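You operate a simulated robot arm through the tools that you are given. There is no shell and no other tool. Be economical: measure what you need, move in short steps, check, and stop when the job is done.

You run a simulated robot arm. Do the job below in one go: nothing can be reset, and whatever is moved stays where it is left.

JOB
Bake the sleeved tumbler as the beige card says, then open the oven.
Fine: press start once on the green light; switch off after the beep.

The check looks at the end state, three seconds after you hand in, the way a careful person would. Anything else that was tipped, shoved, dropped, spilled or broken makes it a failure.

ROBOT AND FRAMES
A 7-joint arm with a fingered hand, fixed in place. Base frame: the origin is at the foot of the arm, x ahead of it, y to its left, z up. Lengths are in m, angles in rad, forces in N, time in s.
With the tool pointing down near the work surface it reaches from about 0.28 to 0.7 m from the base axis. Its first joint turns from -2.897 to 2.897 rad. Payload 4 kg.
The tool frame sits at the grasp point between the pads (the TCP): z along the fingers, y along the line on which they close. The tips reach 0.026 m beyond it. The gripper opens to 0.148 m. The gripper's body begins 0.073 m behind the TCP. The gripper is a hand of 3 fingers: y runs from the thumb to the fingers, the wrist lies at [0, 0, -0.239] in the tool frame, and closing takes about 1.5 s.
Orientation is that of the tool frame in the base frame, as a unit quaternion [w, x, y, z]. With the fingers straight down and closing along the base's y, the tool's x points along the base's -x, its y along +y and its z along -z.

CONTROLS
- The arm moves only by the tool arm_command. Its argument "deltas" is a list of rows, each a list of 7 numbers: the shift along the tool's x, y, z in units of 20 mm (1.0 is 20 mm), then the turn, a rotation vector about the tool's x, y, z in units of 5 degrees (1.0 is 5 degrees), then the finger opening in m, from 0 to 0.148. In form: [[tx, ty, tz, wx, wy, wz, fingers], ...]. A call has 1 to 8 rows; each row shifts and turns the commanded pose from where the row before left it, along the tool's axes as they then stand. A call with a number of a shift or a turn outside -1 to 1 is refused whole. Rows are played at 5 a second. More than 0.05 m and 0.15 rad between two rows, or a gripper value outside its range, and nothing of the call is played. Where a pose cannot be reached the arm comes as near as it can. A force on the tool above 40 N (or 10 N above the force at the start of the call, whichever is more), or a blocked arm, ends the call early, and 0.2 s more pass. The fingers move at their own pace (about 0.072 m/s each) and stop on an object; they squeeze with about 25 N. The grip force told is the motor's: it shows also when the fingers shut on nothing. Time passes only in rows, and 0.2 s behind the last, so rows that do not move let the fingers close. The reply holds the time, the measured pose of the TCP, the force on the tool along the base axes, the opening and the grip force, in the units named above and with some noise, with the torque about the TCP (base axes, N m) and any sound that the robot's microphone picked up.
- Cameras (640 x 400 px; columns grow to the right, rows downward): "scene" is fixed at [0.2202, -0.5012, 1.2775]; the picture's right is [0.83, -0.55, 0.00], its down [-0.27, -0.41, -0.87] and it looks along [0.48, 0.73, -0.49] (base axes); focal length 329 px, centre (320, 200). "wrist" rides on the gripper at [0.068, -0.039, -0.09] in the tool frame; the picture's right is [0.50, 0.87, 0.00], its down [-0.65, 0.38, -0.65] and it looks along [-0.57, 0.33, 0.76] (tool axes); focal length 222 px, centre (320, 200). There is no depth. A picture from a camera that has moved, and an enlarged one, comes with that camera's place and axes in the base frame and with its lens.
- grab_frame(camera): a new picture of that camera. No time passes.
- raise_lower(by): slides the trunk up (or, below 0, down) by that many m; the arm rides with it, the base frame stays. It gives what a move gives, with no picture.
- preshape(shape): the hand has 3 fingers and takes this shape, open, in about a second: jaw (thumb against the fingers, like two jaws); tri (thumb and two fingers); tip (a fingertip pinch); poke (one finger out to press); point (the index stretched); flat (the hand flat); cup (the hand cupped); fist (a fist). The gripper value then closes the fingers along that shape, each until it touches; the sizes above hold for jaw. It gives what a move gives, with no picture.
- close_up(camera, box): a new picture of the part [left, top, right, bottom] of that camera's present view, enlarged. No time passes.
- hand_in(): hands the job in; it is judged then, once.

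Work in short steps. Places have to be worked out from the pictures, the camera data and where the tool is seen: move nearer, look again, correct. Check each grasp and each placing, and mend what went wrong. You have 120 turns and 64 pictures in all, those below and enlarged ones among them. Open the gripper and draw the arm clear of the work before you hand the job in, unless the task says otherwise; then end with one line.

The tools are called as name(argument=value, ...) on one line, values as JSON. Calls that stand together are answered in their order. arm_command: Moves the arm, as the interface text tells. Its arguments: {"type":"object","properties":{"deltas":{"type":"array"}},"required":["deltas"]} The other tools are called the same way: raise_lower (by) slides the trunk up or down; preshape (shape) gives the hand a shape; grab_frame (camera) takes a picture; close_up (camera, box) takes an enlarged picture of a part of a camera's view; hand_in () hands the job in.

At the start:

```text
time: 0.0
ee_pos: [0.4743, 0.071, 1.0702]
ee_rot: [0.001, 0.001, 1.0, 0.0]
wrist_force: [1.3, 1.1, 0.2]
torque: [0.01, -0.05, 0.01]
gripper_width: 0.1478
gripper_force: 0.1
shape: jaw
trunk travel left (down, up): [-0.35, 0.24]
```

scene: 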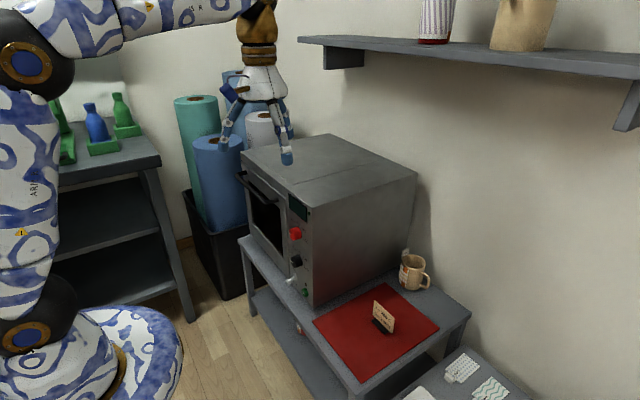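
wrist: 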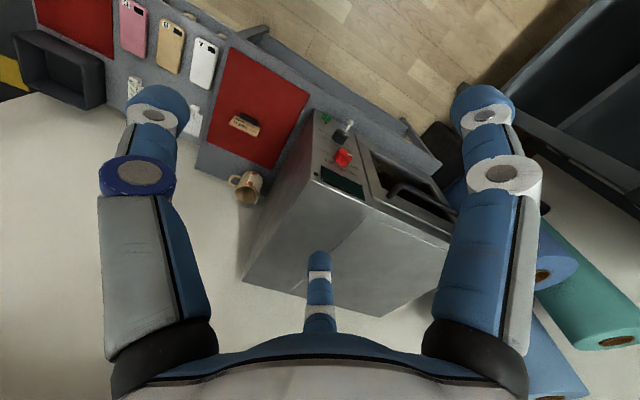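

I see an oven on a table, a card on a red mat, a mug, and items on a high shelf. I'll enlarge the card, the oven front and the shelf.

close_up(camera="scene", box=[350, 240, 450, 340])

close_up(camera="scene", box=[220, 150, 340, 310])

close_up(camera="wrist", box=[200, 60, 480, 300])

close_up(camera="scene", box=[300, 0, 640, 130])

```text
4.00 times, centred on (400, 290) of scene
camera zoom: at [0.2202, -0.5012, 1.2775], right [0.83, -0.55, 0.0], down [-0.27, -0.41, -0.87], along [0.48, 0.73, -0.49], focal length 1316 px, centre (0, -160)
```

zoom: 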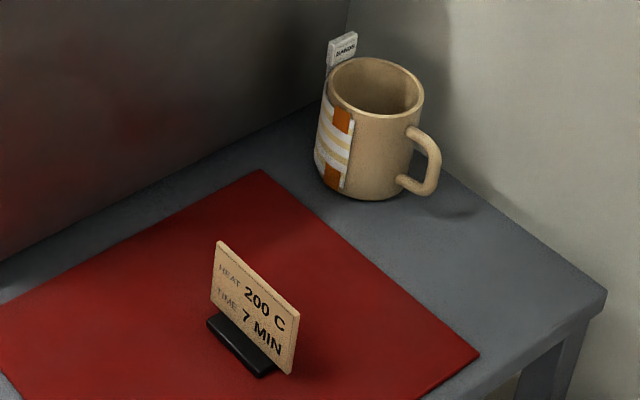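

```text
2.50 times, centred on (280, 230) of scene
camera zoom: at [0.2202, -0.5012, 1.2775], right [0.83, -0.55, 0.0], down [-0.27, -0.41, -0.87], along [0.48, 0.73, -0.49], focal length 822 px, centre (420, 125)
```

zoom: 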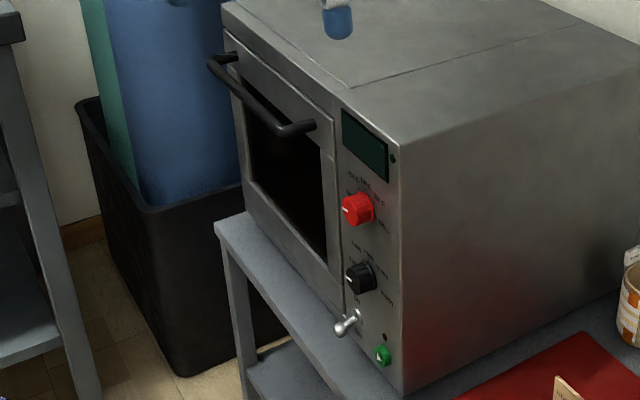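

```text
1.67 times, centred on (340, 180) of wrist
camera zoom: at [0.4056, 0.0323, 1.1605], right [-0.5, 0.87, 0.0], down [0.66, 0.38, 0.65], along [0.57, 0.33, -0.76], focal length 370 px, centre (287, 233)
```

zoom: 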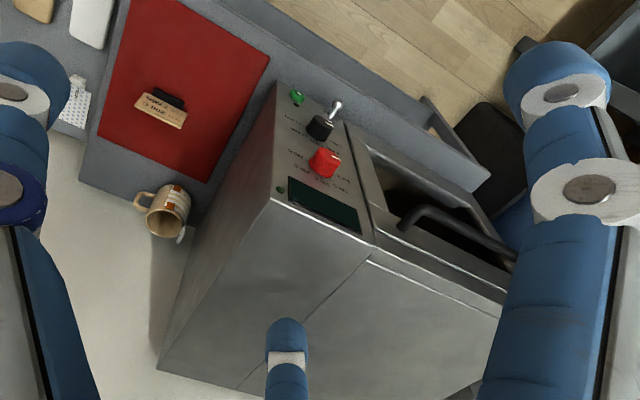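

```text
1.88 times, centred on (470, 65) of scene
camera zoom: at [0.2202, -0.5012, 1.2775], right [0.83, -0.55, 0.0], down [-0.27, -0.41, -0.87], along [0.48, 0.73, -0.49], focal length 619 px, centre (38, 454)
```

zoom: 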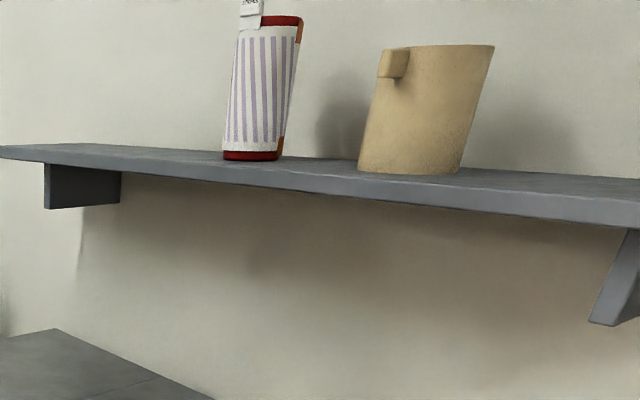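

The card reads HEAT 200 C, TIME 7 MIN. I need a better look at the vessels, the lower shelf and the panel.

close_up(camera="scene", box=[400, 0, 570, 60])

close_up(camera="scene", box=[280, 190, 330, 310])

close_up(camera="wrist", box=[300, 100, 380, 220])

close_up(camera="scene", box=[260, 280, 560, 400])

```text
3.76 times, centred on (485, 30) of scene
camera zoom: at [0.2202, -0.5012, 1.2775], right [0.83, -0.55, 0.0], down [-0.27, -0.41, -0.87], along [0.48, 0.73, -0.49], focal length 1239 px, centre (-301, 840)
```

zoom: 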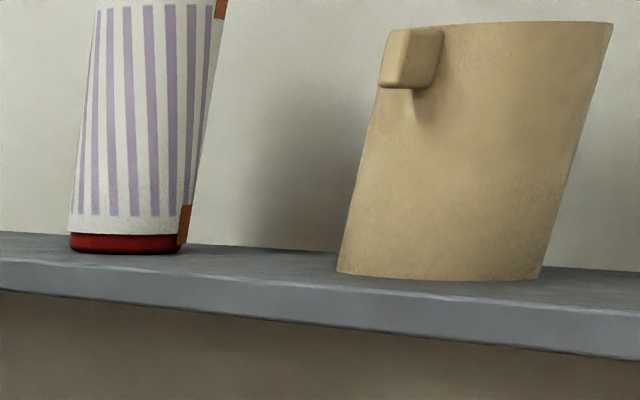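

```text
3.33 times, centred on (305, 250) of scene
camera zoom: at [0.2202, -0.5012, 1.2775], right [0.83, -0.55, 0.0], down [-0.27, -0.41, -0.87], along [0.48, 0.73, -0.49], focal length 1097 px, centre (370, 33)
```

zoom: 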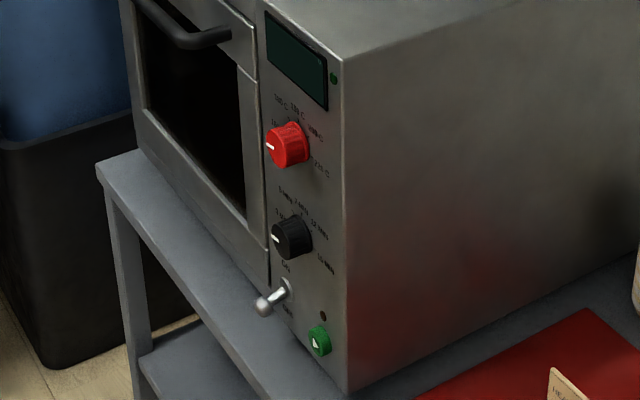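

```text
3.33 times, centred on (340, 160) of wrist
camera zoom: at [0.4056, 0.0323, 1.1605], right [-0.5, 0.87, 0.0], down [0.66, 0.38, 0.65], along [0.57, 0.33, -0.76], focal length 740 px, centre (253, 333)
```

zoom: 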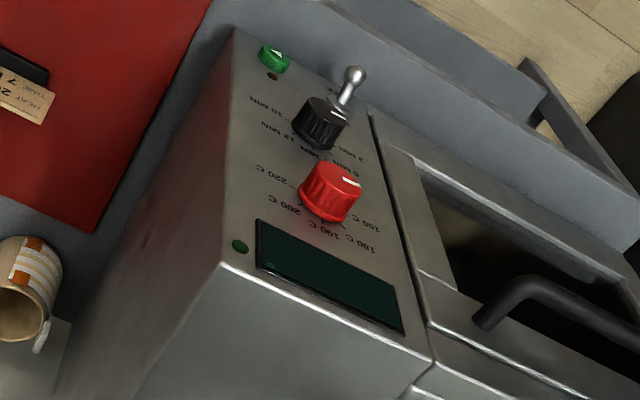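

```text
2.13 times, centred on (410, 340) of scene
camera zoom: at [0.2202, -0.5012, 1.2775], right [0.83, -0.55, 0.0], down [-0.27, -0.41, -0.87], along [0.48, 0.73, -0.49], focal length 702 px, centre (128, -99)
```

zoom: 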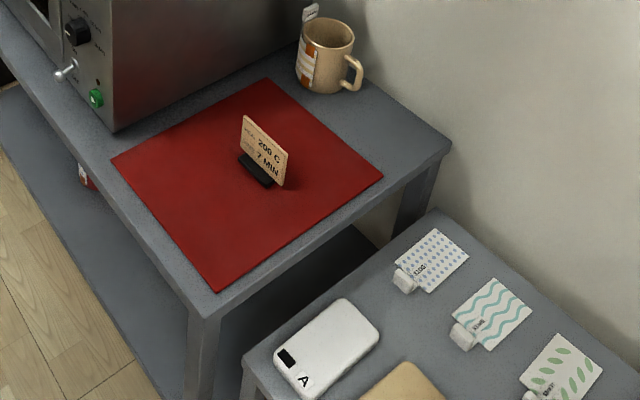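

There's something red and white on the lower shelf under the oven; I'll enlarge it, and the tag on the red vessel.

close_up(camera="scene", box=[280, 310, 320, 350])

close_up(camera="scene", box=[405, 0, 475, 50])

```text
10.00 times, centred on (300, 330) of scene
camera zoom: at [0.2202, -0.5012, 1.2775], right [0.83, -0.55, 0.0], down [-0.27, -0.41, -0.87], along [0.48, 0.73, -0.49], focal length 3290 px, centre (520, -1100)
```

zoom: 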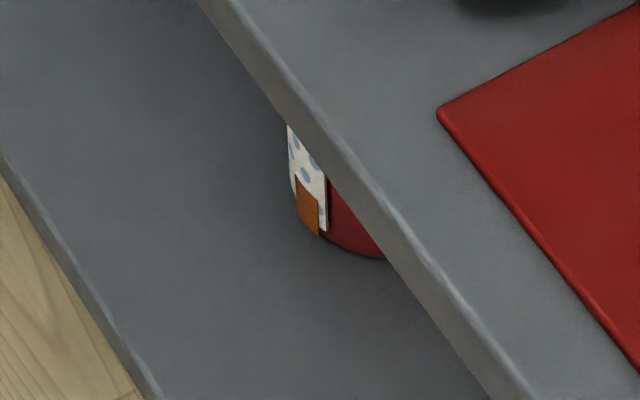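

```text
8.00 times, centred on (440, 25) of scene
camera zoom: at [0.2202, -0.5012, 1.2775], right [0.83, -0.55, 0.0], down [-0.27, -0.41, -0.87], along [0.48, 0.73, -0.49], focal length 2632 px, centre (-640, 1600)
```

zoom: 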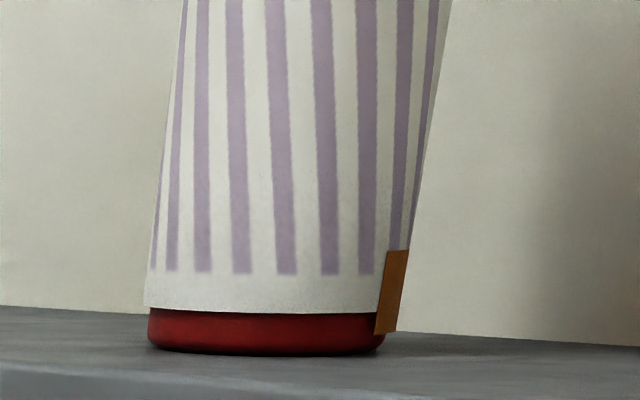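

Two red vessels carry sleeves (one on the wall shelf, one under the table), so I must see which has a handle. I raise the trunk and pitch the hand forward to look at the wall shelf.

raise_lower(by=0.24)

arm_command(deltas=[[0, 0, 0, 0, -1, 0, 0.148], [0, 0, 0, 0, -1, 0, 0.148], [0, 0, 0, 0, -1, 0, 0.148], [0, 0, 0, 0, -1, 0, 0.148], [0, 0, 0, 0, -1, 0, 0.148], [0, 0, 0, 0, -1, 0, 0.148], [0, 0, 0, 0, -1, 0, 0.148]])

grab_frame(camera="wrist")

```text
time: 2.5
ee_pos: [0.4736, 0.0703, 1.3109]
ee_rot: [0.0, 0.0, 1.0, 0.0]
wrist_force: [-0.1, -0.1, 0.1]
torque: [-0.01, 0.0, 0.0]
gripper_width: 0.1479
gripper_force: 0.1
shape: jaw
trunk travel left (down, up): [-0.59, 0.0]
```

```text
time: 4.1
ee_pos: [0.4728, 0.07, 1.3105]
ee_rot: [0.301, 0.0, 0.954, 0.001]
wrist_force: [-0.1, 0.2, -0.8]
torque: [0.02, -0.01, -0.03]
gripper_width: 0.1479
gripper_force: 0.0
shape: jaw
trunk travel left (down, up): [-0.59, 0.0]
```

```text
51 pictures are left
camera wrist: at [0.3652, 0.0321, 1.3455], right [-0.41, 0.87, -0.29], down [0.16, 0.38, 0.91], along [0.9, 0.33, -0.29], focal length 222 px, centre (320, 200)
```

wrist: 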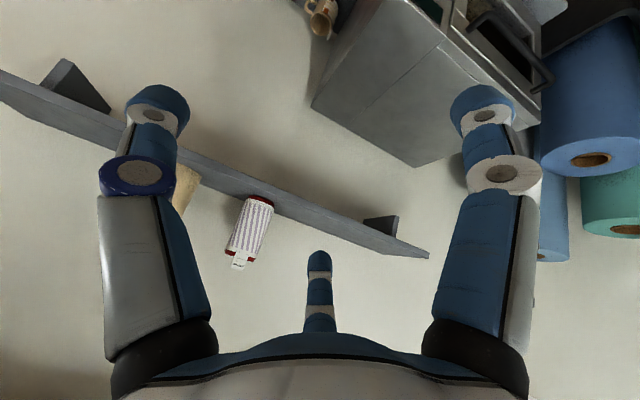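

The shelf vessel is in view (upside down). Enlarge it.

close_up(camera="wrist", box=[150, 150, 310, 290])

```text
2.86 times, centred on (230, 220) of wrist
camera zoom: at [0.3652, 0.0321, 1.3455], right [-0.41, 0.87, -0.29], down [0.16, 0.38, 0.91], along [0.9, 0.33, -0.29], focal length 635 px, centre (577, 143)
```

zoom: 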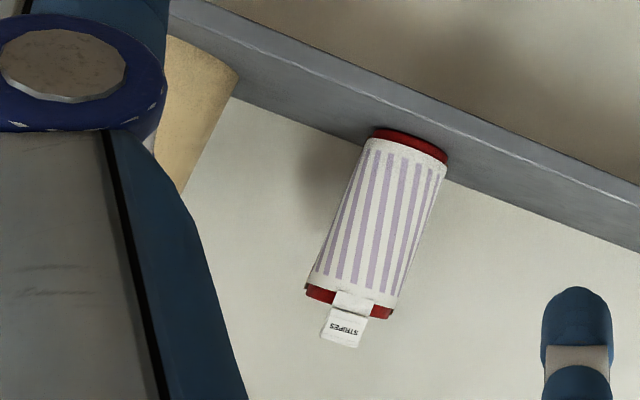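

The shelf one is a handle-less tall vessel tagged STRIPES, at roughly (0.95, 0.09), base z≈1.22. To rule out the one under the table I retract a little, pitch back down, lower the trunk and look.

arm_command(deltas=[[0.8, 0, -0.6, 0, 1, 0, 0.148], [0.8, 0, -0.6, 0, 1, 0, 0.148], [0.9, 0, -0.5, 0, 1, 0, 0.148], [0.9, 0, -0.3, 0, 1, 0, 0.148], [1, 0, -0.2, 0, 1, 0, 0.148], [1, 0, 0, 0, 1, 0, 0.148], [0, 0, 0, 0, 1, 0, 0.148]])

raise_lower(by=-0.5)

grab_frame(camera="wrist")

```text
time: 5.7
ee_pos: [0.3532, 0.0716, 1.3102]
ee_rot: [-0.001, 0.001, 1.0, 0.0]
wrist_force: [-0.9, 0.3, 0.3]
torque: [0.02, 0.02, 0.01]
gripper_width: 0.148
gripper_force: 0.0
shape: jaw
trunk travel left (down, up): [-0.59, 0.0]
```

```text
refused: -0.5 is not a number from -0.4 to 0.4
```

```text
49 pictures are left
camera wrist: at [0.2856, 0.0331, 1.4001], right [-0.5, 0.87, 0.0], down [0.66, 0.38, 0.65], along [0.57, 0.33, -0.76], focal length 222 px, centre (320, 200)
```

wrist: 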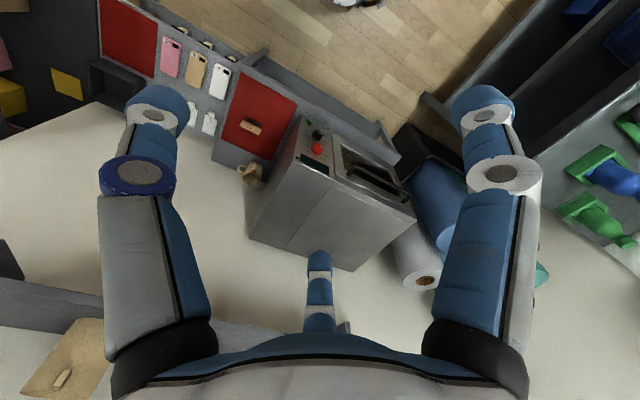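

The trunk limit is 0.4 per call; I go down in two steps.

raise_lower(by=-0.4)

raise_lower(by=-0.15)

grab_frame(camera="wrist")

```text
time: 9.5
ee_pos: [0.3538, 0.0717, 0.9102]
ee_rot: [0.0, 0.001, 1.0, 0.0]
wrist_force: [-0.3, 0.1, -0.1]
torque: [0.0, 0.0, 0.0]
gripper_width: 0.1478
gripper_force: 0.1
shape: jaw
trunk travel left (down, up): [-0.19, 0.4]
```

```text
time: 11.3
ee_pos: [0.3528, 0.0727, 0.7607]
ee_rot: [0.0, 0.0, 1.0, 0.0]
wrist_force: [-0.3, -0.3, 0.5]
torque: [-0.01, 0.02, 0.01]
gripper_width: 0.1483
gripper_force: 0.0
shape: jaw
trunk travel left (down, up): [-0.04, 0.55]
```

```text
48 pictures are left
camera wrist: at [0.285, 0.033, 0.8502], right [-0.5, 0.87, 0.0], down [0.66, 0.38, 0.65], along [0.57, 0.33, -0.76], focal length 222 px, centre (320, 200)
```

wrist: 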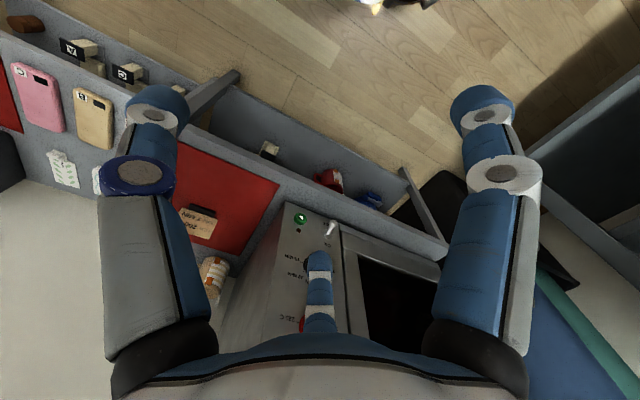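

close_up(camera="wrist", box=[240, 120, 400, 220])

close_up(camera="wrist", box=[230, 200, 390, 340])

```text
4.00 times, centred on (320, 170) of wrist
camera zoom: at [0.285, 0.033, 0.8502], right [-0.5, 0.87, 0.0], down [0.66, 0.38, 0.65], along [0.57, 0.33, -0.76], focal length 888 px, centre (320, 320)
```

zoom: 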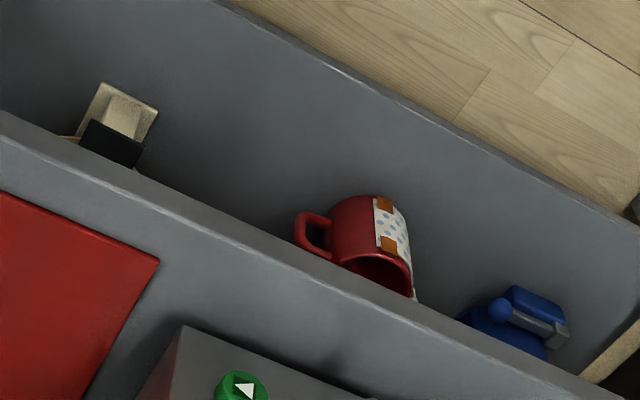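

```text
2.86 times, centred on (310, 270) of wrist
camera zoom: at [0.285, 0.033, 0.8502], right [-0.5, 0.87, 0.0], down [0.66, 0.38, 0.65], along [0.57, 0.33, -0.76], focal length 635 px, centre (349, 0)
```

zoom: 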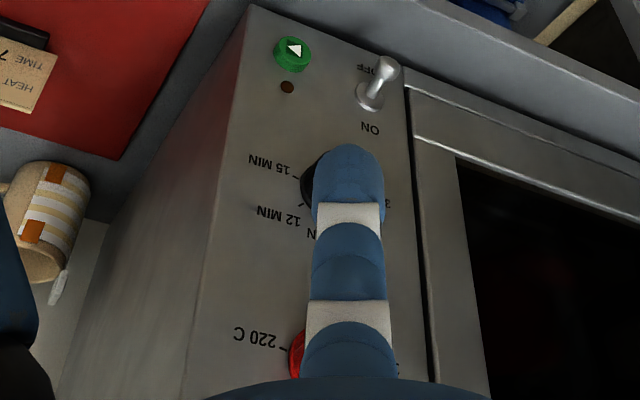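

The under-table one is a mug with a handle, so the tumbler is the striped one on the wall shelf. I look at the hand's geometry in the scene camera, and at the card under the table.

grab_frame(camera="scene")

close_up(camera="wrist", box=[250, 130, 290, 165])

```text
45 pictures are left
```

scene: 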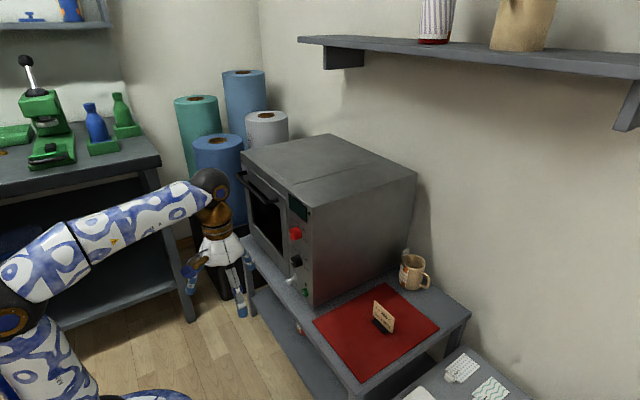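

```text
11.43 times, centred on (270, 148) of wrist
camera zoom: at [0.285, 0.033, 0.8502], right [-0.5, 0.87, 0.0], down [0.66, 0.38, 0.65], along [0.57, 0.33, -0.76], focal length 2538 px, centre (891, 800)
```

zoom: 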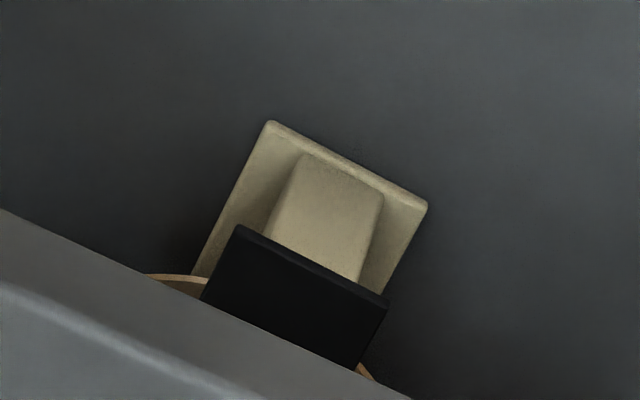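

That item is a stamp, not a card, so the beige card stands. Next I open the door: raise to clear height and move over toward the handle bar (estimated around (0.555, 0.39, 0.81)).

raise_lower(by=0.22)

arm_command(deltas=[[-0.4, 1, 0, 0, 0, 0, 0.1], [-0.4, 1, 0, 0, 0, 0, 0.1], [-0.4, 1, 0, 0, 0, 0, 0.1], [-0.4, 1, 0, 0, 0, 0, 0.1], [-0.4, 1, 0, 0, 0, 0, 0.1], [-0.4, 1, 0, 0, 0, 0, 0.1], [-0.4, 1, 0, 0, 0, 0, 0.1], [-0.4, 1, 0, 0, 0, 0, 0.1]])

arm_command(deltas=[[0, 0, 0, 0, 0, -1, 0.08], [0, 0, 0, 0, 0, -1, 0.08], [0, 0, 0, 0, 0, -1, 0.08], [0, 0, 0, 0, 0, -1, 0.08], [0, 0, 0, 0, 0, -1, 0.08], [0, 0, 0, 0, 0, -1, 0.08], [0, 0, 0, 0, 0, -1, 0.08], [0, 0, 0, 0, 0, -1, 0.08]])

arm_command(deltas=[[0, 0, 0, 0, 0, -1, 0.08], [0, 0, 0, 0, 0, -1, 0.08], [0, 0, 0, 0, 0, -1, 0.08], [0, 0, 0, 0, 0, -1, 0.08], [0, 0, 0, 0, 0, -1, 0.08], [0, 0, 0, 0, 0, -1, 0.08], [0, 0, 0, 0, 0, -1, 0.08], [0, 0, 0, 0, 0, -1, 0.08]])

arm_command(deltas=[[0, 0, 0, 0, 0, -1, 0.08], [0, 0, 0, 0, 0, -1, 0.08]])

grab_frame(camera="wrist")

grab_frame(camera="scene")

```text
time: 13.6
ee_pos: [0.3538, 0.071, 0.9796]
ee_rot: [0.001, 0.001, 1.0, 0.001]
wrist_force: [-0.6, -0.2, -0.4]
torque: [0.03, -0.03, 0.02]
gripper_width: 0.1476
gripper_force: 0.1
shape: jaw
trunk travel left (down, up): [-0.26, 0.33]
```

```text
time: 15.4
ee_pos: [0.4205, 0.2317, 0.9776]
ee_rot: [0.0, 0.0, 1.0, 0.0]
wrist_force: [0.2, -0.8, 0.0]
torque: [0.03, 0.02, 0.03]
gripper_width: 0.1005
gripper_force: 0.2
shape: jaw
trunk travel left (down, up): [-0.26, 0.33]
```

```text
time: 17.2
ee_pos: [0.4179, 0.2309, 0.9797]
ee_rot: [0.0, -0.342, 0.94, 0.001]
wrist_force: [-0.3, 0.0, 0.1]
torque: [0.01, 0.01, -0.03]
gripper_width: 0.0809
gripper_force: 0.1
shape: jaw
trunk travel left (down, up): [-0.26, 0.33]
```

```text
time: 19.0
ee_pos: [0.4179, 0.2312, 0.9812]
ee_rot: [0.0, -0.642, 0.766, -0.001]
wrist_force: [0.1, -0.6, -0.6]
torque: [0.0, -0.02, -0.03]
gripper_width: 0.0804
gripper_force: 0.0
shape: jaw
trunk travel left (down, up): [-0.26, 0.33]
```

```text
time: 19.6
ee_pos: [0.418, 0.2311, 0.98]
ee_rot: [0.001, 0.707, -0.707, 0.0]
wrist_force: [-0.1, -0.2, -0.5]
torque: [0.02, -0.01, -0.01]
gripper_width: 0.0808
gripper_force: 0.0
shape: jaw
trunk travel left (down, up): [-0.26, 0.33]
```

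```text
43 pictures are left
camera wrist: at [0.4565, 0.1646, 1.0704], right [-0.87, -0.5, 0.0], down [-0.38, 0.66, 0.65], along [-0.33, 0.57, -0.76], focal length 222 px, centre (320, 200)
```

wrist: 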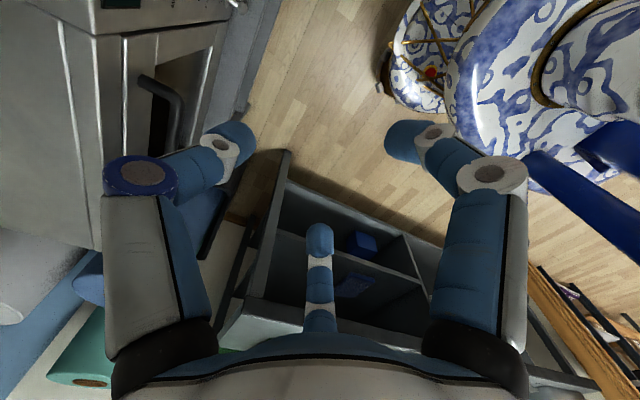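

```text
42 pictures are left
```

scene: 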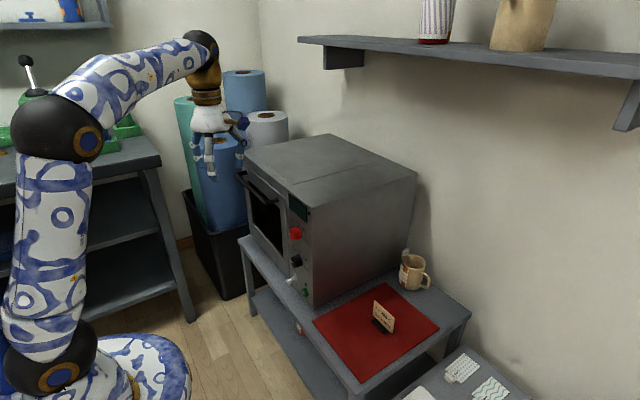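

The handle bar triangulates to x≈0.565, z≈0.774, y 0.33–0.56, with a bottom-hinged door. I'll take it with a horizontal hand (tool z along +x, fingers closing vertically), so I move left while turning.

arm_command(deltas=[[-1, 0, 0, 1, 0, 0, 0.08], [-1, 0, 0, 1, 0, 0, 0.08], [-1, 0, 0, 1, 0, 0, 0.08], [-1, 0, 0, 1, 0, 0, 0.08], [-1, 0, 0, 1, 0, 0, 0.08], [-1, 0, 0, 1, 0, 0, 0.08], [-1, 0, 0, 1, 0, 0, 0.08], [-1, 0, 0, 1, 0, 0, 0.08]])

arm_command(deltas=[[0, 0, 0, 1, 0, 0, 0.08], [0, 0, 0, 1, 0, 0, 0.08], [0, 0, 0, 1, 0, 0, 0.08], [0, 0, 0, 1, 0, 0, 0.08], [0, 0, 0, 1, 0, 0, 0.08], [0, 0, 0, 1, 0, 0, 0.08], [0, 0, 0, 1, 0, 0, 0.08], [0, 0, 0, 1, 0, 0, 0.08]])

arm_command(deltas=[[0, 0, 0, 1, 0, 0, 0.08], [0, 0, 0, 1, 0, 0, 0.08]])

raise_lower(by=-0.12)

grab_frame(camera="wrist")

```text
time: 21.4
ee_pos: [0.4176, 0.3906, 0.9821]
ee_rot: [-0.242, 0.665, -0.664, 0.242]
wrist_force: [-0.4, 0.2, 0.1]
torque: [0.02, -0.02, 0.04]
gripper_width: 0.0805
gripper_force: 0.1
shape: jaw
trunk travel left (down, up): [-0.26, 0.33]
```

```text
time: 23.2
ee_pos: [0.4184, 0.3909, 0.9805]
ee_rot: [-0.455, 0.541, -0.541, 0.455]
wrist_force: [-0.7, 0.4, 0.6]
torque: [-0.03, 0.0, -0.01]
gripper_width: 0.0808
gripper_force: 0.1
shape: jaw
trunk travel left (down, up): [-0.26, 0.33]
```

```text
time: 23.8
ee_pos: [0.4165, 0.392, 0.9794]
ee_rot: [-0.5, 0.5, -0.5, 0.501]
wrist_force: [0.9, -0.2, -0.2]
torque: [0.04, -0.03, 0.0]
gripper_width: 0.0805
gripper_force: 0.1
shape: jaw
trunk travel left (down, up): [-0.26, 0.33]
```

```text
time: 25.3
ee_pos: [0.4166, 0.3925, 0.8606]
ee_rot: [-0.5, 0.499, -0.5, 0.501]
wrist_force: [-0.1, 0.3, -0.2]
torque: [0.02, 0.01, 0.03]
gripper_width: 0.0806
gripper_force: 0.0
shape: jaw
trunk travel left (down, up): [-0.14, 0.45]
```

```text
41 pictures are left
camera wrist: at [0.326, 0.3251, 0.8988], right [0.0, -0.5, -0.87], down [-0.65, 0.66, -0.38], along [0.76, 0.57, -0.33], focal length 222 px, centre (320, 200)
```

wrist: 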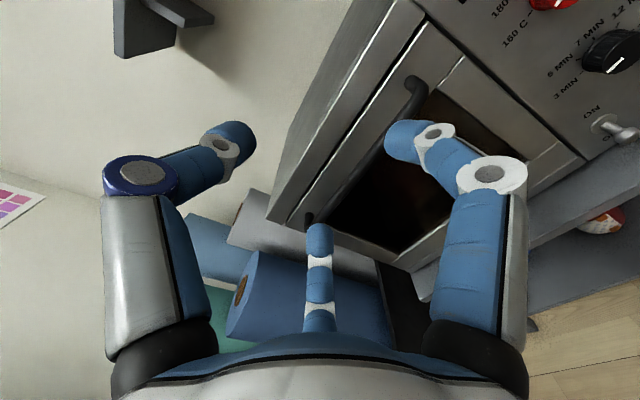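

The bar shows clearly: z≈0.778, x≈0.567, y 0.335–0.54. I lower to its height, shift 3 cm left, and advance.

raise_lower(by=-0.083)

arm_command(deltas=[[-1, 0, 0, 0, 0, 0, 0.08], [-0.6, 0, 0, 0, 0, 0, 0.08], [0, 0, 1, 0, 0, 0, 0.08], [0, 0, 1, 0, 0, 0, 0.08], [0, 0, 1, 0, 0, 0, 0.08], [0, 0, 1, 0, 0, 0, 0.08], [0, 0, 1, 0, 0, 0, 0.08]])

grab_frame(camera="wrist")

```text
time: 26.5
ee_pos: [0.4181, 0.3922, 0.7762]
ee_rot: [-0.499, 0.5, -0.5, 0.501]
wrist_force: [0.0, 0.0, -0.1]
torque: [-0.01, 0.02, 0.01]
gripper_width: 0.0805
gripper_force: 0.1
shape: jaw
trunk travel left (down, up): [-0.057, 0.533]
```

```text
time: 28.1
ee_pos: [0.5184, 0.4223, 0.7764]
ee_rot: [-0.499, 0.5, -0.5, 0.5]
wrist_force: [-1.3, 0.3, 1.2]
torque: [0.0, 0.0, 0.0]
gripper_width: 0.0808
gripper_force: 0.1
shape: jaw
trunk travel left (down, up): [-0.057, 0.533]
```

```text
40 pictures are left
camera wrist: at [0.4271, 0.3551, 0.8156], right [0.0, -0.5, -0.87], down [-0.65, 0.66, -0.38], along [0.76, 0.57, -0.33], focal length 222 px, centre (320, 200)
```

wrist: 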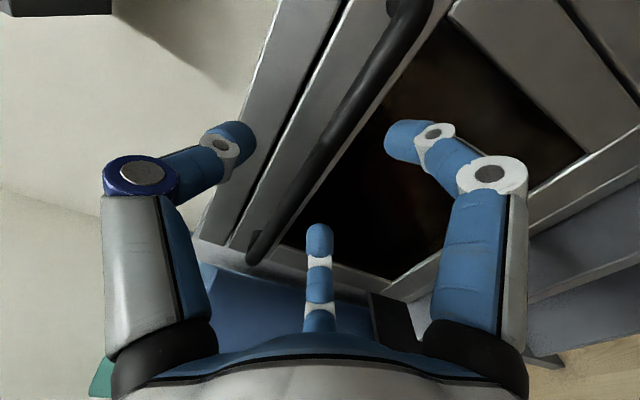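

Bar lies between thumb and fingers. Advance 4.5 cm and close.

arm_command(deltas=[[0, 0, 1, 0, 0, 0, 0.08], [0, 0, 1, 0, 0, 0, 0.08], [0, 0, 0.25, 0, 0, 0, 0.08]])

arm_command(deltas=[[0, 0, 0, 0, 0, 0, 0.0], [0, 0, 0, 0, 0, 0, 0.0], [0, 0, 0, 0, 0, 0, 0.0], [0, 0, 0, 0, 0, 0, 0.0], [0, 0, 0, 0, 0, 0, 0.0], [0, 0, 0, 0, 0, 0, 0.0], [0, 0, 0, 0, 0, 0, 0.0], [0, 0, 0, 0, 0, 0, 0.0]])

```text
time: 28.9
ee_pos: [0.5626, 0.4243, 0.777]
ee_rot: [0.499, -0.5, 0.5, -0.5]
wrist_force: [0.8, 0.0, -0.1]
torque: [-0.02, 0.05, 0.01]
gripper_width: 0.0806
gripper_force: 0.1
shape: jaw
trunk travel left (down, up): [-0.057, 0.533]
```

```text
time: 30.7
ee_pos: [0.5631, 0.4243, 0.7755]
ee_rot: [0.5, -0.5, 0.5, -0.5]
wrist_force: [4.1, -0.9, -2.3]
torque: [0.0, -0.03, -0.02]
gripper_width: 0.0059
gripper_force: 25.0
shape: jaw
trunk travel left (down, up): [-0.057, 0.533]
```

Gripped (width 6 mm, 25 N). I pull gently along the door's arc.

arm_command(deltas=[[0, 0.1, -0.9, 0, 0, 0, 0.0], [0, 0.2, -0.9, 0, 0, 0, 0.0], [0, 0.3, -0.9, 0, 0, 0, 0.0]])

grab_frame(camera="wrist")

```text
time: 31.5
ee_pos: [0.5109, 0.4255, 0.7621]
ee_rot: [-0.499, 0.501, -0.501, 0.499]
wrist_force: [8.3, -3.1, -19.7]
torque: [-0.02, -0.09, 0.04]
gripper_width: 0.0045
gripper_force: 24.7
shape: jaw
trunk travel left (down, up): [-0.057, 0.533]
```

```text
39 pictures are left
camera wrist: at [0.4192, 0.3584, 0.8021], right [0.0, -0.5, -0.87], down [-0.65, 0.66, -0.38], along [0.76, 0.56, -0.33], focal length 222 px, centre (320, 200)
```

wrist: 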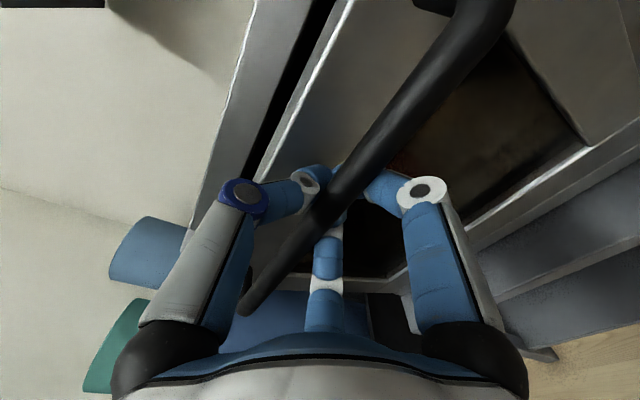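

The door is coming open on its bottom hinge. Continue along the arc to about 35°.

arm_command(deltas=[[0, 0.35, -0.78, 0, 0, 0, 0.0], [0, 0.4, -0.78, 0, 0, 0, 0.0], [0, 0.4, -0.75, 0, 0, 0, 0.0], [0, 0.5, -0.7, 0, 0, 0, 0.0], [0, 0.55, -0.68, 0, 0, 0, 0.0], [0, 0.55, -0.65, 0, 0, 0, 0.0]])

grab_frame(camera="scene")

```text
time: 32.9
ee_pos: [0.4305, 0.4256, 0.7105]
ee_rot: [-0.495, 0.502, -0.502, 0.501]
wrist_force: [19.7, 2.8, -23.1]
torque: [0.05, -0.33, 0.04]
gripper_width: 0.0041
gripper_force: 24.7
shape: jaw
trunk travel left (down, up): [-0.057, 0.533]
stopped in row 6: the force on the tool passed its limit at 42 N (the readings are from after the stop); the commanded pose is now the measured one
```

```text
38 pictures are left
```

scene: 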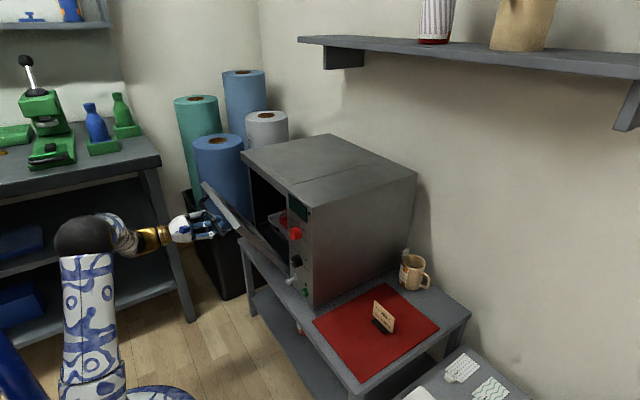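

The door is about 40° open; forces come from the fingers wedged behind the bar. I ease the grip slightly and back out.

arm_command(deltas=[[0, 0, 0, 0, 0, 0, 0.03], [0, 0.1, -0.3, 0, 0, 0, 0.04], [0, 0.1, -0.5, 0, 0, 0, 0.045], [0, 0.2, -0.7, 0, 0, 0, 0.05], [0, 0.2, -1, 0, 0, 0, 0.05], [0, 0, -1, 0, 0, 0, 0.05]])

grab_frame(camera="wrist")

```text
time: 34.2
ee_pos: [0.3566, 0.4249, 0.7044]
ee_rot: [-0.5, 0.499, -0.5, 0.501]
wrist_force: [0.1, -0.4, -0.1]
torque: [0.0, -0.02, 0.01]
gripper_width: 0.05
gripper_force: 0.1
shape: jaw
trunk travel left (down, up): [-0.057, 0.533]
```

```text
37 pictures are left
camera wrist: at [0.2655, 0.3584, 0.7438], right [0.0, -0.5, -0.87], down [-0.65, 0.66, -0.38], along [0.76, 0.56, -0.33], focal length 222 px, centre (320, 200)
```

wrist: 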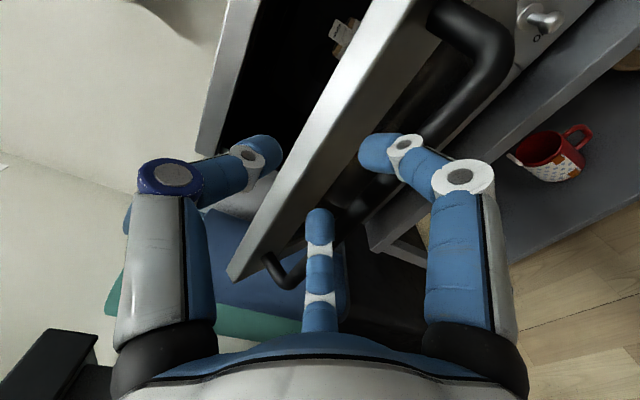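

The door stays. Something tagged is inside the oven; enlarge.

close_up(camera="wrist", box=[310, 0, 390, 60])

close_up(camera="scene", box=[240, 170, 310, 250])

```text
6.67 times, centred on (350, 30) of wrist
camera zoom: at [0.2655, 0.3584, 0.7438], right [0.0, -0.5, -0.87], down [-0.65, 0.66, -0.38], along [0.76, 0.56, -0.33], focal length 1481 px, centre (120, 1333)
```

zoom: 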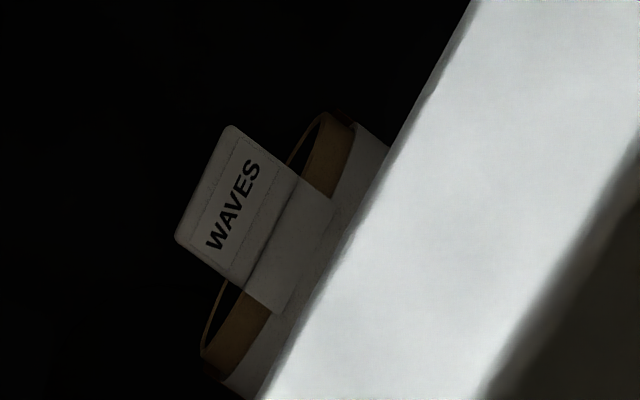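

```text
5.00 times, centred on (275, 210) of scene
camera zoom: at [0.2202, -0.5012, 1.2775], right [0.83, -0.55, 0.0], down [-0.27, -0.41, -0.87], along [0.48, 0.73, -0.49], focal length 1645 px, centre (545, 150)
```

zoom: 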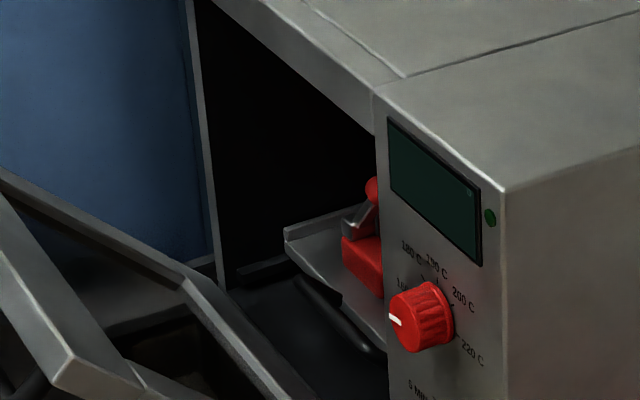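

Inside the oven there's another vessel tagged WAVES, plus a tray with a red thing. I open the door fully for a proper look: raise, point the hand down with fingers closed, then press the door down from above at x≈0.45.

raise_lower(by=0.25)

arm_command(deltas=[[0, 0, 0, -1, 0, 0, 0.0], [0, 0, 0, -1, 0, 0, 0.0], [0, 0, 0, -1, 0, 0, 0.0], [0, 0, 0, -1, 0, 0, 0.0], [0, 0, 0, -1, 0, 0, 0.0], [0, 0, 0, -1, 0, 0, 0.0], [0, 0, 0, -1, 0, 0, 0.0], [0, 0, 0, -1, 0, 0, 0.0]])

arm_command(deltas=[[0, 0, 0, -1, 0, 0, 0.0], [0, 0, 0, -1, 0, 0, 0.0], [0, 0, 0, -1, 0, 0, 0.0], [0, 0, 0, -1, 0, 0, 0.0], [0, 0, 0, -1, 0, 0, 0.0], [0, 0, 0, -1, 0, 0, 0.0], [0, 0, 0, -1, 0, 0, 0.0], [0, 0, 0, -1, 0, 0, 0.0]])

arm_command(deltas=[[0, 0, 0, -1, 0, 0, 0.0], [0, 0, 0, -1, 0, 0, 0.0], [0, -0.9, 0, 0, 0, 0, 0.0], [0, -0.9, 0, 0, 0, 0, 0.0], [0, -0.9, 0, 0, 0, 0, 0.0], [0, -0.9, 0, 0, 0, 0, 0.0], [0, -0.9, 0, 0, 0, 0, 0.0]])

raise_lower(by=-0.19)

grab_frame(camera="scene")

```text
time: 36.8
ee_pos: [0.3584, 0.4248, 0.9536]
ee_rot: [-0.499, 0.499, -0.501, 0.501]
wrist_force: [1.1, 0.4, 0.4]
torque: [0.06, -0.01, -0.03]
gripper_width: 0.0502
gripper_force: 0.1
shape: jaw
trunk travel left (down, up): [-0.307, 0.283]
```

```text
time: 38.6
ee_pos: [0.3582, 0.426, 0.9547]
ee_rot: [0.297, -0.641, 0.641, -0.299]
wrist_force: [-0.8, -0.1, 0.6]
torque: [-0.02, -0.02, -0.02]
gripper_width: 0.0
gripper_force: 24.9
shape: jaw
trunk travel left (down, up): [-0.307, 0.283]
```

```text
time: 40.4
ee_pos: [0.3567, 0.4248, 0.9539]
ee_rot: [0.06, -0.704, 0.705, -0.061]
wrist_force: [0.0, 0.3, 0.5]
torque: [0.0, 0.0, -0.01]
gripper_width: 0.0
gripper_force: 25.0
shape: jaw
trunk travel left (down, up): [-0.307, 0.283]
```

```text
time: 42.0
ee_pos: [0.4479, 0.425, 0.9547]
ee_rot: [-0.001, -0.706, 0.708, 0.001]
wrist_force: [0.1, 0.1, 0.7]
torque: [0.0, 0.01, 0.0]
gripper_width: 0.0003
gripper_force: 24.3
shape: jaw
trunk travel left (down, up): [-0.307, 0.283]
```

```text
time: 44.1
ee_pos: [0.4471, 0.425, 0.763]
ee_rot: [0.0, -0.706, 0.708, 0.0]
wrist_force: [1.0, 0.6, -0.9]
torque: [-0.01, -0.01, -0.03]
gripper_width: 0.0
gripper_force: 25.1
shape: jaw
trunk travel left (down, up): [-0.117, 0.473]
```

```text
34 pictures are left
```

scene: 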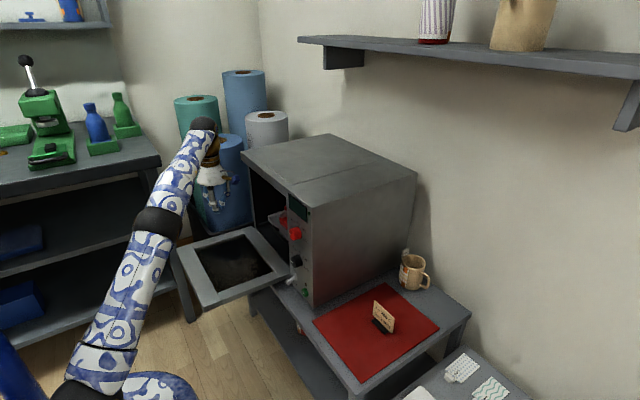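

The door has swung fully open by itself. I turn the hand forward to look inside.

arm_command(deltas=[[1, 0, 0, 1, 0, 0, 0.0], [1, 0, 0, 1, 0, 0, 0.0], [1, 0, 0, 1, 0, 0, 0.0], [1, 0, 0, 1, 0, 0, 0.0], [0, 0, 0, 1, 0, 0, 0.0], [0, 0, 0, 1, 0, 0, 0.0], [0, 0, 0, 1, 0, 0, 0.0], [0, 0, 0, 1, 0, 0, 0.0]])

arm_command(deltas=[[0, 0, 0, 1, 0, 0, 0.0], [0, 0, 0, 1, 0, 0, 0.0], [0, 0, 0, 1, 0, 0, 0.0], [0, 0, 0, 1, 0, 0, 0.0], [0, 0, 0, 1, 0, 0, 0.0], [0, 0, 0, 1, 0, 0, 0.0], [0, 0, 0, 1, 0, 0, 0.0], [0, 0, 0, 1, 0, 0, 0.0]])

close_up(camera="wrist", box=[200, 0, 520, 200])

```text
time: 45.9
ee_pos: [0.4489, 0.3453, 0.7645]
ee_rot: [-0.241, 0.665, -0.664, 0.243]
wrist_force: [-0.9, -0.2, -0.5]
torque: [-0.03, -0.02, 0.02]
gripper_width: 0.0
gripper_force: 25.2
shape: jaw
trunk travel left (down, up): [-0.117, 0.473]
```

```text
time: 47.7
ee_pos: [0.4474, 0.3461, 0.7641]
ee_rot: [0.454, -0.542, 0.542, -0.454]
wrist_force: [0.4, -0.3, 0.0]
torque: [0.01, 0.02, 0.01]
gripper_width: 0.0001
gripper_force: 25.1
shape: jaw
trunk travel left (down, up): [-0.117, 0.473]
```

```text
2.00 times, centred on (360, 100) of wrist
camera zoom: at [0.3639, 0.2793, 0.8184], right [-0.15, -0.5, -0.85], down [-0.71, 0.66, -0.26], along [0.69, 0.56, -0.45], focal length 444 px, centre (240, 400)
```

zoom: 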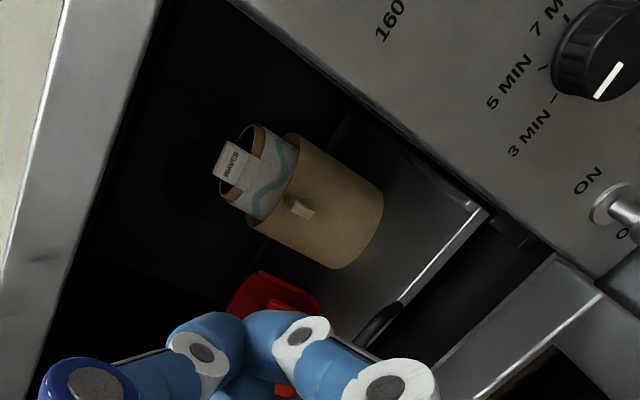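

Inside sit a tan pot with a nub, a WAVES-sleeved thing behind or in it, and something red. I yaw the hand right and move closer to identify them.

arm_command(deltas=[[-0.6, 0, 0.3, 0, 1, 0, 0.0], [-0.6, 0, 0.3, 0, 1, 0, 0.0], [-0.6, 0, 0.3, 0, 1, 0, 0.0], [-0.6, 0, 0.3, 0, 1, 0, 0.0], [-0.6, 0, 0, 0, 1, 0, 0.0], [-0.6, 0, 0, 0, 1, 0, 0.0], [0, 0, 0, 0, 1, 0, 0]])

close_up(camera="wrist", box=[200, 0, 520, 200])

```text
time: 49.3
ee_pos: [0.4841, 0.4132, 0.758]
ee_rot: [0.269, -0.379, 0.654, -0.597]
wrist_force: [0.4, -0.2, 1.1]
torque: [0.03, -0.02, 0.01]
gripper_width: 0.0001
gripper_force: 24.8
shape: jaw
trunk travel left (down, up): [-0.117, 0.473]
```

```text
2.00 times, centred on (360, 100) of wrist
camera zoom: at [0.3793, 0.4107, 0.8155], right [-0.43, -0.41, -0.8], down [-0.22, 0.91, -0.35], along [0.87, 0.03, -0.49], focal length 444 px, centre (240, 400)
```

zoom: 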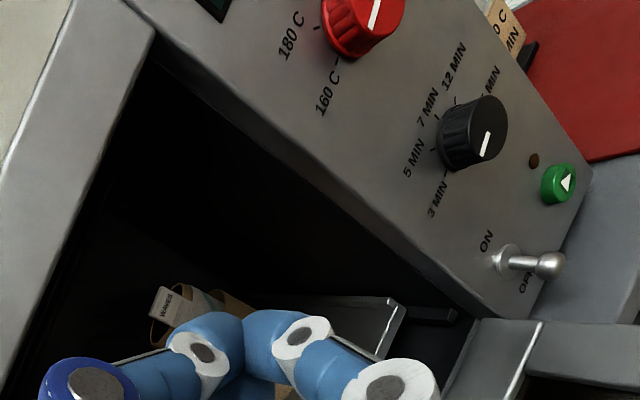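

Good view of the panel, but the fingers hide the vessels; I open the hand so the image centre is free.

arm_command(deltas=[[0, 0, 0, 0, -1, 0, 0.148], [0, 0, 0, 0, -1, 0, 0.148], [0, 0, 0, 0, 0, 0, 0.148], [0, 0, 0, 0, 0, 0, 0.148], [0, 0, 0, 0, 0, 0, 0.148], [0, 0, 0, 0, 0, 0, 0.148]])

close_up(camera="wrist", box=[220, 40, 420, 200])

```text
time: 50.7
ee_pos: [0.4869, 0.4129, 0.7577]
ee_rot: [0.325, -0.43, 0.627, -0.562]
wrist_force: [0.0, 0.1, -1.1]
torque: [-0.01, -0.01, 0.01]
gripper_width: 0.1479
gripper_force: 0.0
shape: jaw
trunk travel left (down, up): [-0.117, 0.473]
```

```text
2.50 times, centred on (320, 120) of wrist
camera zoom: at [0.3832, 0.3902, 0.815], right [-0.36, -0.45, -0.82], down [-0.37, 0.87, -0.32], along [0.85, 0.19, -0.48], focal length 555 px, centre (320, 400)
```

zoom: 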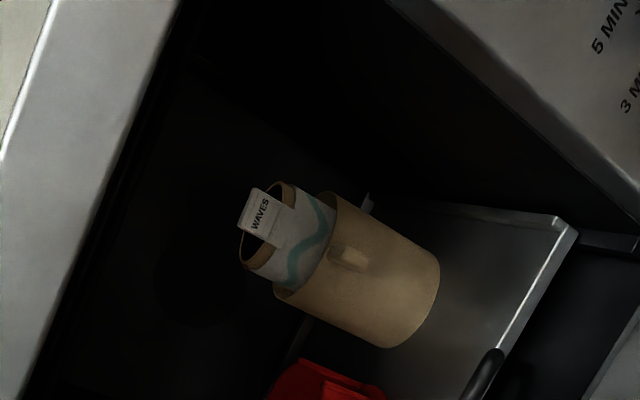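

close_up(camera="wrist", box=[280, 105, 380, 185])

```text
5.00 times, centred on (330, 145) of wrist
camera zoom: at [0.3832, 0.3902, 0.815], right [-0.36, -0.45, -0.82], down [-0.37, 0.87, -0.32], along [0.85, 0.19, -0.48], focal length 1111 px, centre (270, 475)
```

zoom: 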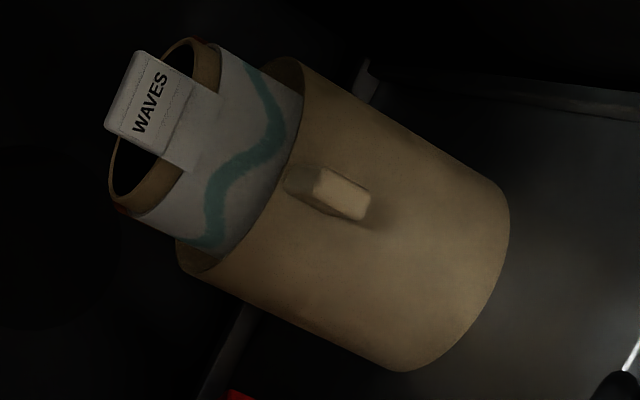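

The WAVES cup stands inside a tan lugged pot on the oven tray. I need a clear view from above of the striped one on the shelf (and its neighbour pot) to decide which is the tumbler meant. Retract, straighten, raise and move across.

arm_command(deltas=[[0, 0, -1, 0, -1, 0, 0.148], [0, 0, -1, 0, -1, 0, 0.148], [0, 0, -1, 0, -1, 0, 0.148], [0, 0, 0, 0, -1, 0, 0.148], [0, 0, 0, 0, -1, 0, 0.148], [0, 0, 0, 1, 0, 0, 0.148], [0, 0, 0, 1, 0, 0, 0.148]])

raise_lower(by=0.4)

raise_lower(by=0.07)

arm_command(deltas=[[1, -0.9, 0, 0, 0, 0, 0.148], [1, -0.9, 0, 0, 0, 0, 0.148], [1, -0.9, 0, 0, 0, 0, 0.148], [1, -0.9, 0, 0, 0, 0, 0.148], [1, -0.9, 0, 0, 0, 0, 0.148], [1, -0.9, 0, 0, 0, 0, 0.148], [1, -0.9, 0, 0, 0, 0, 0.148], [1, -0.9, 0, 0, 0, 0, 0.148]])

arm_command(deltas=[[1, -0.9, 0, 0, 0, 0, 0.148], [1, -0.9, 0, 0, 0, 0, 0.148], [1, -0.9, 0, 0, 0, 0, 0.148], [1, -0.9, 0, 0, 0, 0, 0.148], [1, -0.9, 0, 0, 0, 0, 0.148], [1, -0.9, 0, 0, 0, 0, 0.148], [1, -0.9, 0, 0, 0, 0, 0.148], [1, -0.9, 0, 0, 0, 0, 0.148]])

grab_frame(camera="wrist")

```text
time: 52.3
ee_pos: [0.43, 0.4324, 0.7662]
ee_rot: [-0.499, 0.499, -0.501, 0.501]
wrist_force: [0.6, -0.2, 0.0]
torque: [0.01, -0.02, 0.01]
gripper_width: 0.1479
gripper_force: 0.2
shape: jaw
trunk travel left (down, up): [-0.117, 0.473]
```

```text
time: 56.1
ee_pos: [0.4297, 0.4329, 1.1661]
ee_rot: [0.499, -0.5, 0.501, -0.501]
wrist_force: [-0.1, 0.1, -0.6]
torque: [-0.02, 0.03, -0.03]
gripper_width: 0.1477
gripper_force: 0.1
shape: jaw
trunk travel left (down, up): [-0.517, 0.073]
```

```text
time: 57.2
ee_pos: [0.4304, 0.4338, 1.2359]
ee_rot: [-0.499, 0.499, -0.5, 0.501]
wrist_force: [0.6, -0.2, 0.4]
torque: [0.02, -0.01, 0.01]
gripper_width: 0.148
gripper_force: 0.0
shape: jaw
trunk travel left (down, up): [-0.587, 0.003]
```

```text
time: 59.0
ee_pos: [0.4295, 0.2743, 1.3811]
ee_rot: [-0.498, 0.499, -0.501, 0.501]
wrist_force: [-0.9, -0.3, -0.1]
torque: [-0.03, -0.02, -0.01]
gripper_width: 0.1481
gripper_force: 0.1
shape: jaw
trunk travel left (down, up): [-0.587, 0.003]
```

```text
time: 60.8
ee_pos: [0.4287, 0.1099, 1.5277]
ee_rot: [-0.499, 0.5, -0.5, 0.501]
wrist_force: [-0.7, -0.3, -0.3]
torque: [0.02, -0.02, 0.02]
gripper_width: 0.148
gripper_force: 0.0
shape: jaw
trunk travel left (down, up): [-0.587, 0.003]
```

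```text
29 pictures are left
camera wrist: at [0.3378, 0.0439, 1.5668], right [0.0, -0.5, -0.87], down [-0.65, 0.66, -0.38], along [0.76, 0.56, -0.33], focal length 222 px, centre (320, 200)
```

wrist: 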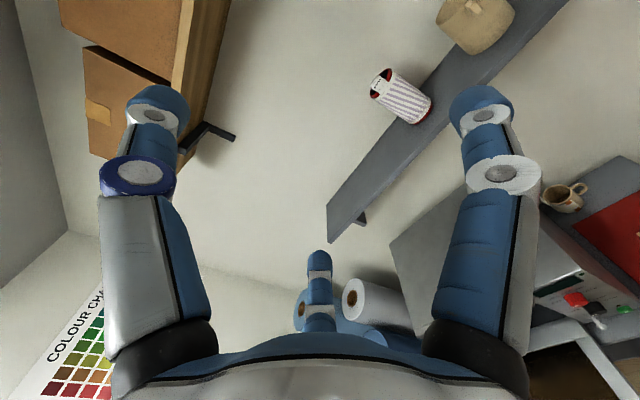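

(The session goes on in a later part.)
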